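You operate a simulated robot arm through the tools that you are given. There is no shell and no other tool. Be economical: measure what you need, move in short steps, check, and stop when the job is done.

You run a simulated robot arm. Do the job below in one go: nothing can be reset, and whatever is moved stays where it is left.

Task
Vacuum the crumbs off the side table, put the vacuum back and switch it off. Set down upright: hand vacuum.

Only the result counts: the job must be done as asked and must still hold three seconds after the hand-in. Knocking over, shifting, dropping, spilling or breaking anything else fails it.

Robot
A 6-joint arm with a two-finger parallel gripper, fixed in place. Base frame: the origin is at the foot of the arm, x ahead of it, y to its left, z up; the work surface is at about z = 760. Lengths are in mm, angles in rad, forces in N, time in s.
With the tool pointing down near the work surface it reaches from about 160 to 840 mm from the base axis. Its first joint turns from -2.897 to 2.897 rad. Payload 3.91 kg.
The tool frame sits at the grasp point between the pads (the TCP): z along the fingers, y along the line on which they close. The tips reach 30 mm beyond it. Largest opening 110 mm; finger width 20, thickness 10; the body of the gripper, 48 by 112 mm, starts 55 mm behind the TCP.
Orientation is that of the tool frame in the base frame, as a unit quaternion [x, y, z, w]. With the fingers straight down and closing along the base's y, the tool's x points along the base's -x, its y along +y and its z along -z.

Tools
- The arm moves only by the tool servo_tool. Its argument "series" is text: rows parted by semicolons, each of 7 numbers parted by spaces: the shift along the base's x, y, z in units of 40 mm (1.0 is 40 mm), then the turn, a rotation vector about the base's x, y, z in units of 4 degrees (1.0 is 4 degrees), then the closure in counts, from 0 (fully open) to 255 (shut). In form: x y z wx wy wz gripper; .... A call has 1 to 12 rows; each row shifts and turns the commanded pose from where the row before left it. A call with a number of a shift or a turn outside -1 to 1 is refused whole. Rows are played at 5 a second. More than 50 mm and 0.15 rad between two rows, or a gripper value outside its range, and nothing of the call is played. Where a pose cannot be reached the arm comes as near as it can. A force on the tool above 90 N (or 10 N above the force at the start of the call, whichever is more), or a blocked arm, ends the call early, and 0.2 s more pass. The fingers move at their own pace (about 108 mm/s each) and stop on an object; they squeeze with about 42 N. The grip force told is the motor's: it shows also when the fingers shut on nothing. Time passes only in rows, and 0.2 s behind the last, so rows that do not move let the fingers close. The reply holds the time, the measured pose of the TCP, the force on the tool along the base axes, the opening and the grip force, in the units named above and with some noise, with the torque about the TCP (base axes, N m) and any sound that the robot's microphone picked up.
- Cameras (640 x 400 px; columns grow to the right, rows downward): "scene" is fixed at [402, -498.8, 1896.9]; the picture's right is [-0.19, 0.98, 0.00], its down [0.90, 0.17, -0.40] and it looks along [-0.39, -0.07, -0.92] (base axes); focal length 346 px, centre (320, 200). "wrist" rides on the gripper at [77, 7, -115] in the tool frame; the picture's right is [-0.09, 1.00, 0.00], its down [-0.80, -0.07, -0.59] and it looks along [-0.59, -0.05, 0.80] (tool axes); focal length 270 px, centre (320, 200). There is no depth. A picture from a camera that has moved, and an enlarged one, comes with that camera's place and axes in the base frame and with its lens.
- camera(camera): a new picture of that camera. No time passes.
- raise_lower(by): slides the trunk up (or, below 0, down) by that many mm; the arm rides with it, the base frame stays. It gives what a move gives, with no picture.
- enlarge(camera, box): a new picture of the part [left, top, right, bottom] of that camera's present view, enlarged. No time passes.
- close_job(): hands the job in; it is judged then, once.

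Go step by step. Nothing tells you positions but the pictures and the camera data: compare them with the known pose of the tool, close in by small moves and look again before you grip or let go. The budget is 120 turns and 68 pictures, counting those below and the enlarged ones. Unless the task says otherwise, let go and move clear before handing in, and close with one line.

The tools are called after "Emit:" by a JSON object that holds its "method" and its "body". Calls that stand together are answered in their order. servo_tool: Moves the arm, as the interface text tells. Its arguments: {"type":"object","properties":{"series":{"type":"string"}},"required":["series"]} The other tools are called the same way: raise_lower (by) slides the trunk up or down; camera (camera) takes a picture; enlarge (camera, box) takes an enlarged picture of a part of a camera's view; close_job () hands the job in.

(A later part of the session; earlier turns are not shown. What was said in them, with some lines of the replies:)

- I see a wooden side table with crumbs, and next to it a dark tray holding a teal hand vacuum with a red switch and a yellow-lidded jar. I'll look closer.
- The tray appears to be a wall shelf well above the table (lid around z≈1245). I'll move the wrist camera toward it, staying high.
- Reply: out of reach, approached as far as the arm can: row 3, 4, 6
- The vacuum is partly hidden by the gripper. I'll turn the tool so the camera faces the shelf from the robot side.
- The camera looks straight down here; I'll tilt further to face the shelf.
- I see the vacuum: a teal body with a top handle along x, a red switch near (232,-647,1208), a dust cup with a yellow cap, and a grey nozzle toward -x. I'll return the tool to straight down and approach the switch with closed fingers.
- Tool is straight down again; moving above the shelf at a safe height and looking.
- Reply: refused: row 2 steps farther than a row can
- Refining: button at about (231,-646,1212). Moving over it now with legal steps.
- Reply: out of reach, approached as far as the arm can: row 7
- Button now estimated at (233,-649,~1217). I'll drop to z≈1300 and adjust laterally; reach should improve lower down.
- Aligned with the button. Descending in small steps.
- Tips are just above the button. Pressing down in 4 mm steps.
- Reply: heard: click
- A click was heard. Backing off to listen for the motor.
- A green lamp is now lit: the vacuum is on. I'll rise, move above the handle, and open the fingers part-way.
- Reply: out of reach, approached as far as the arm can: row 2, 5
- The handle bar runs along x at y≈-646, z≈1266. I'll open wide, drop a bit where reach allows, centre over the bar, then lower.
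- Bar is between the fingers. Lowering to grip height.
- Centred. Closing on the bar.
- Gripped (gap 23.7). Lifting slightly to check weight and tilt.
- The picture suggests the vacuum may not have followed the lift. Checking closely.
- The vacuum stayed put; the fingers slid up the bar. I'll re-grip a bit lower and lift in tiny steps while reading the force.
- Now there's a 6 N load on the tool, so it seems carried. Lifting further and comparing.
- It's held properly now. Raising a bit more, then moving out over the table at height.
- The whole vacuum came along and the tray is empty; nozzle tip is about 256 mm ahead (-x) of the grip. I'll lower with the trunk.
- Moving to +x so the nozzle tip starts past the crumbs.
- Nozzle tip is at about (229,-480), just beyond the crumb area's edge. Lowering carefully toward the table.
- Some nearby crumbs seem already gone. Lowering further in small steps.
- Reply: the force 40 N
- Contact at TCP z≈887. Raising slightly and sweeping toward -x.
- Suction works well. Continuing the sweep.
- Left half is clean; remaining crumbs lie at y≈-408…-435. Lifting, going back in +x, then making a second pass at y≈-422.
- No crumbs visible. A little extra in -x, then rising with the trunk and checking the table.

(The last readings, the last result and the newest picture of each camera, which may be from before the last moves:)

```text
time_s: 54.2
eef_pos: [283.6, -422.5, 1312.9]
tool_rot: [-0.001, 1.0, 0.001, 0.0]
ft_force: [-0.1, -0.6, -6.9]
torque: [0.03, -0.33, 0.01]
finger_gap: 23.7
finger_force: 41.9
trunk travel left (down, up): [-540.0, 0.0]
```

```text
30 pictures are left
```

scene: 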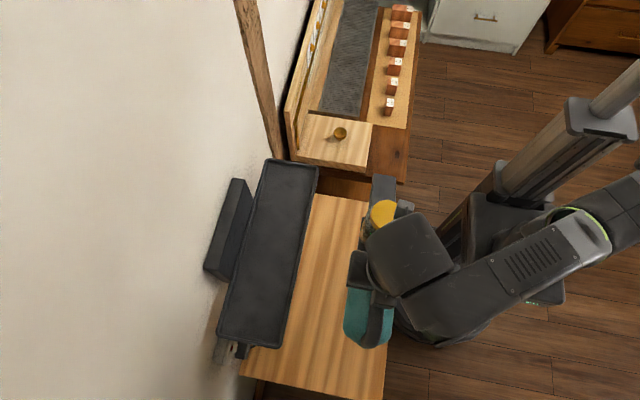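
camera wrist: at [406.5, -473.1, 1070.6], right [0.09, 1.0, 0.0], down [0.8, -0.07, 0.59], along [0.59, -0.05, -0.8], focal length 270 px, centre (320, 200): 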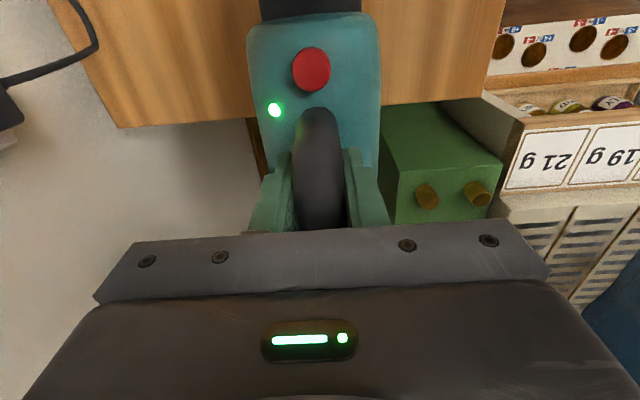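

Returning above the shelf at z≈1302.

Emit:
{"method": "servo_tool", "body": {"series": "0 -0.8 0 0 0 0 255; 0 -0.8 0 0 0 0 255; 0 -0.8 0 0 0 0 255; 0 -0.8 -0.1 0 0 0 255; 0 -0.8 -0.15 0 0 0 255; 0 -0.8 0 0 0 0 255; 0 -0.7 0 0 0 0 255; 0 0 0 0 0 0 255"}}

Emit:
{"method": "camera", "body": {"camera": "wrist"}}

Emit:
{"method": "enlarge", "body": {"camera": "scene", "box": [190, 150, 410, 370]}}

```text
time_s: 56.0
eef_pos: [282.7, -642.1, 1303.5]
tool_rot: [-0.001, 1.0, 0.001, 0.0]
ft_force: [-0.4, -0.2, -5.9]
torque: [0.03, -0.31, -0.03]
finger_gap: 23.9
finger_force: 42.2
trunk travel left (down, up): [-540.0, 0.0]
```

```text
29 pictures are left
camera wrist: at [205.0, -636.7, 1418.2], right [0.09, 1.0, 0.0], down [0.8, -0.07, 0.59], along [0.59, -0.05, -0.8], focal length 270 px, centre (320, 200)
```

wrist: 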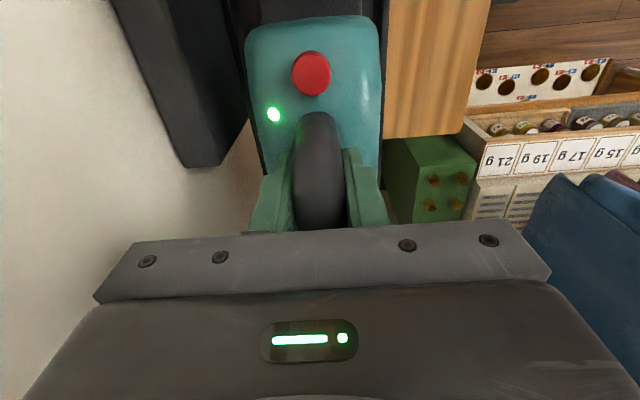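

```text
1.82 times, centred on (300, 260) of scene
camera zoom: at [402.0, -498.8, 1896.9], right [-0.19, 0.98, 0.0], down [0.9, 0.17, -0.4], along [-0.39, -0.07, -0.92], focal length 629 px, centre (356, 91)
```

zoom: 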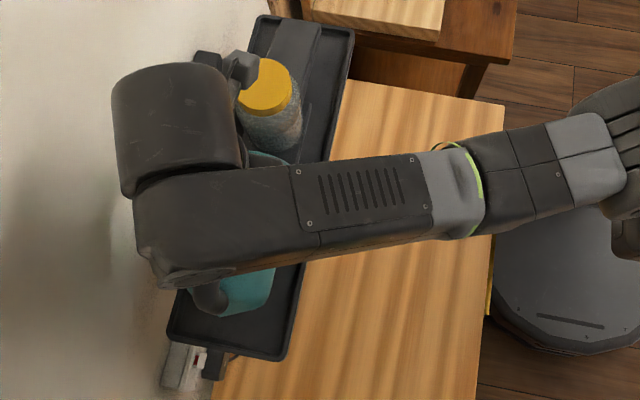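

Table looks clean where visible. Lining up to y≈-646 and lowering onto the tray.

Emit:
{"method": "servo_tool", "body": {"series": "0.02 -0.1 0 0 0 0 255; 0 0 -0.4 0 0 0 255; 0 0 -0.4 0 0 0 255; 0 0 0 0 0 0 255"}}

Emit:
{"method": "servo_tool", "body": {"series": "0 0 -0.15 0 0 0 255; 0 0 0 0 0 0 255"}}

Emit:
{"method": "servo_tool", "body": {"series": "0 0 -0.08 0 0 0 255; 0 0 0 0 0 0 255"}}

```text
time_s: 57.0
eef_pos: [283.4, -648.5, 1270.3]
tool_rot: [-0.002, 1.0, 0.0, 0.0]
ft_force: [0.4, 0.7, -6.5]
torque: [0.0, -0.31, 0.01]
finger_gap: 23.8
finger_force: 41.7
trunk travel left (down, up): [-540.0, 0.0]
```

```text
time_s: 57.6
eef_pos: [284.2, -647.3, 1264.7]
tool_rot: [-0.001, 1.0, 0.001, -0.001]
ft_force: [1.2, -0.9, -7.2]
torque: [0.01, -0.32, 0.0]
finger_gap: 23.8
finger_force: 42.0
trunk travel left (down, up): [-540.0, 0.0]
```

```text
time_s: 58.2
eef_pos: [282.8, -647.0, 1261.6]
tool_rot: [0.0, 1.0, 0.0, 0.0]
ft_force: [0.1, -0.3, -6.9]
torque: [0.02, -0.32, 0.01]
finger_gap: 23.7
finger_force: 42.3
trunk travel left (down, up): [-540.0, 0.0]
```

Emit:
{"method": "servo_tool", "body": {"series": "0 0 -0.06 0 0 0 255; 0 0 0 0 0 0 255"}}

Emit:
{"method": "servo_tool", "body": {"series": "0 0 -0.05 0 0 0 255; 0 0 0 0 0 0 255"}}

Emit:
{"method": "servo_tool", "body": {"series": "0 0 -0.05 0 0 0 255; 0 0 0 0 0 0 255"}}

```text
time_s: 58.8
eef_pos: [283.6, -647.5, 1259.4]
tool_rot: [0.0, 1.0, 0.0, 0.0]
ft_force: [-0.1, -0.1, -7.4]
torque: [0.02, -0.32, 0.01]
finger_gap: 23.9
finger_force: 42.1
trunk travel left (down, up): [-540.0, 0.0]
```

```text
time_s: 59.4
eef_pos: [283.6, -648.2, 1257.6]
tool_rot: [-0.001, 1.0, 0.001, 0.001]
ft_force: [0.0, -0.2, -6.9]
torque: [-0.01, -0.32, 0.01]
finger_gap: 23.4
finger_force: 42.1
trunk travel left (down, up): [-540.0, 0.0]
```

```text
time_s: 60.0
eef_pos: [284.1, -648.6, 1256.4]
tool_rot: [-0.002, 1.0, 0.0, 0.0]
ft_force: [-0.7, 0.3, -6.8]
torque: [0.02, -0.34, 0.03]
finger_gap: 23.5
finger_force: 42.0
trunk travel left (down, up): [-540.0, 0.0]
```

Still carrying the load; continuing in 2 mm steps.

Emit:
{"method": "servo_tool", "body": {"series": "0 0.04 -0.05 0 0 0 255; 0 0 0 0 0 0 255"}}

Emit:
{"method": "servo_tool", "body": {"series": "0 0 -0.05 0 0 0 255; 0 0 0 0 0 0 255"}}

```text
time_s: 60.6
eef_pos: [283.8, -646.0, 1252.5]
tool_rot: [-0.002, 1.0, -0.001, 0.0]
ft_force: [-0.1, 0.4, -6.3]
torque: [0.0, -0.35, 0.0]
finger_gap: 23.8
finger_force: 42.2
trunk travel left (down, up): [-540.0, 0.0]
```

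```text
time_s: 61.2
eef_pos: [284.0, -645.8, 1253.0]
tool_rot: [-0.001, 1.0, -0.002, 0.0]
ft_force: [3.1, -2.8, 5.2]
torque: [0.11, 1.19, 0.31]
finger_gap: 23.9
finger_force: 43.2
trunk travel left (down, up): [-540.0, 0.0]
```

Touchdown (front slightly first). Easing 1.5 mm more, then opening.

Emit:
{"method": "servo_tool", "body": {"series": "0 0 -0.04 0 0 0 255; 0 0 0 0 0 0 255"}}

Emit:
{"method": "servo_tool", "body": {"series": "0 0 0 0 0 0 190; 0 0 0 0 0 0 130; 0 0 0 0 0 0 90; 0 0 0 0 0 0 90"}}

Emit:
{"method": "camera", "body": {"camera": "wrist"}}

```text
time_s: 61.8
eef_pos: [283.8, -645.9, 1251.7]
tool_rot: [-0.002, 1.0, -0.001, 0.001]
ft_force: [4.4, -5.3, 14.3]
torque: [0.13, 0.92, 0.2]
finger_gap: 24.0
finger_force: 42.0
trunk travel left (down, up): [-540.0, 0.0]
```

```text
time_s: 62.8
eef_pos: [284.0, -644.2, 1249.1]
tool_rot: [0.0, 1.0, 0.0, 0.0]
ft_force: [0.5, -0.2, -0.4]
torque: [-0.03, -0.01, 0.03]
finger_gap: 71.3
finger_force: 0.0
trunk travel left (down, up): [-540.0, 0.0]
```

```text
27 pictures are left
camera wrist: at [206.1, -639.3, 1365.3], right [0.09, 1.0, 0.0], down [0.8, -0.07, 0.59], along [0.59, -0.05, -0.8], focal length 270 px, centre (320, 200)
```

wrist: 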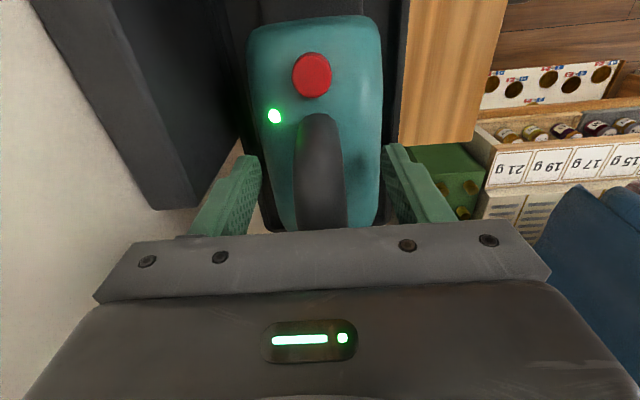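

Released and standing. Going up and away to inspect the vacuum and table from the scene camera.

Emit:
{"method": "servo_tool", "body": {"series": "0 0 0.5 0 0 0 90; 0 0 0.5 0 0 0 90; 0 0 0.5 0 0 0 0; 0 0.1 0.3 0 0 0 0; 0 0.4 0.4 0 0 0 0; 0 1 0 0 0 0 0; 0 1 0 0 0 0 0; 0 1 0 0 0 0 0; 0 1 0 0 0 0 0; 0 1 0 0 0 0 0; 0 1 0 0 0 0 0; 0 1 0 0 0 0 255"}}

Emit:
{"method": "enlarge", "body": {"camera": "scene", "box": [190, 150, 410, 370]}}

Emit:
{"method": "enlarge", "body": {"camera": "scene", "box": [300, 210, 410, 310]}}

```text
time_s: 65.4
eef_pos: [280.0, -337.0, 1334.1]
tool_rot: [-0.001, 1.0, -0.001, 0.001]
ft_force: [-0.2, 0.1, 0.0]
torque: [-0.01, -0.01, 0.0]
finger_gap: 26.4
finger_force: 0.0
out of reach, approached as far as the arm can: row 4
trunk travel left (down, up): [-540.0, 0.0]
```

```text
1.82 times, centred on (300, 260) of scene
camera zoom: at [402.0, -498.8, 1896.9], right [-0.19, 0.98, 0.0], down [0.9, 0.17, -0.4], along [-0.39, -0.07, -0.92], focal length 629 px, centre (356, 91)
```

zoom: 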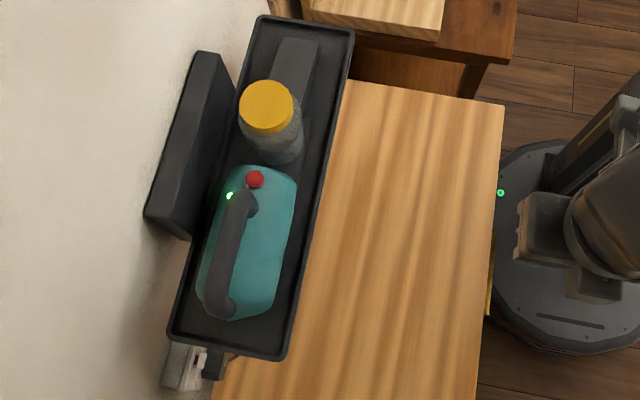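

```text
4.00 times, centred on (355, 260) of scene
camera zoom: at [402.0, -498.8, 1896.9], right [-0.19, 0.98, 0.0], down [0.9, 0.17, -0.4], along [-0.39, -0.07, -0.92], focal length 1384 px, centre (180, -40)
```

zoom: 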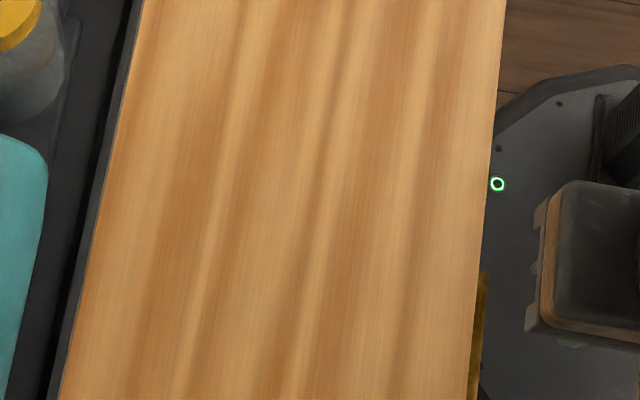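

Table is fully clean and the vacuum stands in its tray, still lit. Going back to press the switch with closed fingers.

Emit:
{"method": "servo_tool", "body": {"series": "-0.5 -0.8 0 0 0 0 255; -0.57 -0.8 0 0 0 0 255; 0 -1 0 0 0 0 255; 0 -1 0 0 0 0 255; 0 -1 0 0 0 0 255; 0 -1 0 0 0 0 255; 0 -1 0 0 0 0 255; 0 0 -0.4 0 0 0 255; 0 -0.3 -0.4 0 0 0 255; 0 -0.8 0 0 0 0 255; 0 0 0 0 0 0 255"}}

Emit:
{"method": "camera", "body": {"camera": "wrist"}}

```text
time_s: 67.8
eef_pos: [239.2, -647.0, 1300.4]
tool_rot: [-0.001, 1.0, 0.0, 0.001]
ft_force: [0.8, 0.3, -0.3]
torque: [0.0, 0.0, 0.03]
finger_gap: 0.3
finger_force: 37.1
trunk travel left (down, up): [-540.0, 0.0]
```

```text
24 pictures are left
camera wrist: at [161.2, -640.2, 1415.8], right [0.09, 1.0, 0.0], down [0.8, -0.07, 0.59], along [0.59, -0.05, -0.8], focal length 270 px, centre (320, 200)
```

wrist: 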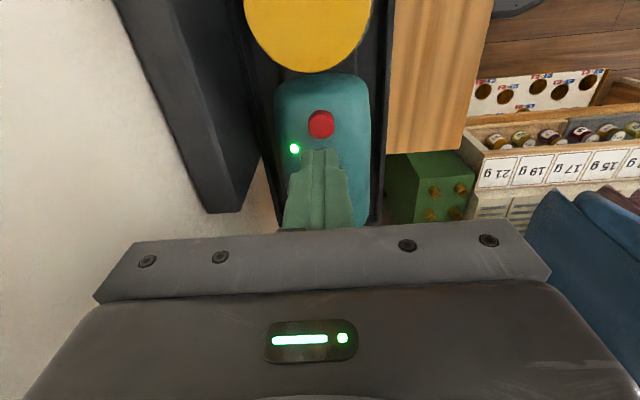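

Well aligned; a 2.5 mm correction and descending.

Emit:
{"method": "servo_tool", "body": {"series": "-0.07 0 -0.5 0 0 0 255; 0 0 -0.45 0 0 0 255; 0 0 0 0 0 0 255"}}

Emit:
{"method": "servo_tool", "body": {"series": "0 0 -0.1 0 0 0 255; 0 0 0 0 0 0 255"}}

```text
time_s: 68.6
eef_pos: [235.9, -647.4, 1262.0]
tool_rot: [-0.001, 1.0, 0.0, -0.001]
ft_force: [0.0, 0.3, 0.4]
torque: [-0.02, -0.02, 0.02]
finger_gap: 0.1
finger_force: 37.2
trunk travel left (down, up): [-540.0, 0.0]
```

```text
time_s: 69.2
eef_pos: [236.0, -648.1, 1258.8]
tool_rot: [-0.001, 1.0, -0.001, 0.0]
ft_force: [-0.4, -0.4, 0.1]
torque: [0.01, -0.01, 0.0]
finger_gap: 0.1
finger_force: 37.9
trunk travel left (down, up): [-540.0, 0.0]
```

Emit:
{"method": "servo_tool", "body": {"series": "0 0 -0.1 0 0 0 255; 0 0 0 0 0 0 255"}}

```text
time_s: 69.8
eef_pos: [236.6, -648.1, 1254.9]
tool_rot: [0.0, 1.0, 0.0, 0.0]
ft_force: [-0.3, -0.2, -0.5]
torque: [0.01, 0.0, 0.0]
finger_gap: 0.0
finger_force: 37.5
trunk travel left (down, up): [-540.0, 0.0]
```

Emit:
{"method": "servo_tool", "body": {"series": "0 0 -0.05 0 0 0 255; 0 0 0 0 0 0 255"}}

```text
time_s: 70.4
eef_pos: [236.0, -647.4, 1253.9]
tool_rot: [0.001, 1.0, 0.0, 0.0]
ft_force: [-0.9, -0.3, 2.0]
torque: [0.01, 0.01, -0.05]
finger_gap: 0.1
finger_force: 38.3
trunk travel left (down, up): [-540.0, 0.0]
heard: click
```

Click heard. Backing off and moving clear, then checking the lamp.

Emit:
{"method": "servo_tool", "body": {"series": "0 0 0.3 0 0 0 255; 0 0 0.5 0 0 0 255; 0 0 0.5 0 0 0 255; 0 0.3 0.4 0 0 0 255; 0 0.8 0.3 0 0 0 255; 0 1 0 0 0 0 255; 0 1 0 0 0 0 255; 0 1 0 0 0 0 255; 0 1 0 0 0 0 255; 0 1 0 0 0 0 255; 0 1 0 0 0 0 255; 0 0 0 0 0 0 255"}}

Emit:
{"method": "enlarge", "body": {"camera": "scene", "box": [190, 150, 410, 370]}}

Emit:
{"method": "camera", "body": {"camera": "wrist"}}

```text
time_s: 73.0
eef_pos: [235.5, -363.8, 1332.1]
tool_rot: [-0.001, 1.0, 0.0, 0.0]
ft_force: [-0.1, -1.2, 0.2]
torque: [0.03, 0.04, -0.01]
finger_gap: 0.1
finger_force: 38.0
trunk travel left (down, up): [-540.0, 0.0]
```

```text
1.82 times, centred on (300, 260) of scene
camera zoom: at [402.0, -498.8, 1896.9], right [-0.19, 0.98, 0.0], down [0.9, 0.17, -0.4], along [-0.39, -0.07, -0.92], focal length 629 px, centre (356, 91)
```

zoom: 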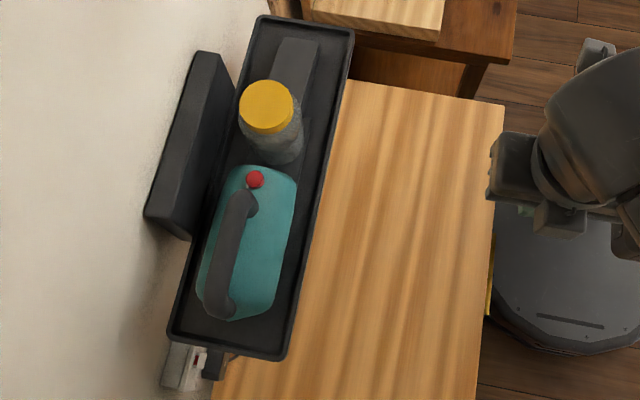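

```text
22 pictures are left
camera wrist: at [157.9, -358.0, 1447.9], right [0.09, 1.0, 0.0], down [0.8, -0.07, 0.59], along [0.59, -0.05, -0.8], focal length 270 px, centre (320, 200)
```

wrist: 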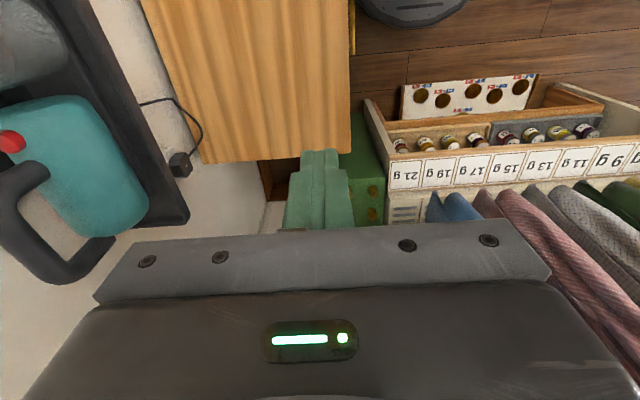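

The lamp is off, the table is clean, and the vacuum stands upright in its tray with the arm clear. Handing in.

Emit:
{"method": "close_job", "body": {}}

```text
The job is handed in.
```

I vacuumed the crumbs off the side table, set the hand vacuum upright back in its tray within a few millimetres of where it started, and switched it off.
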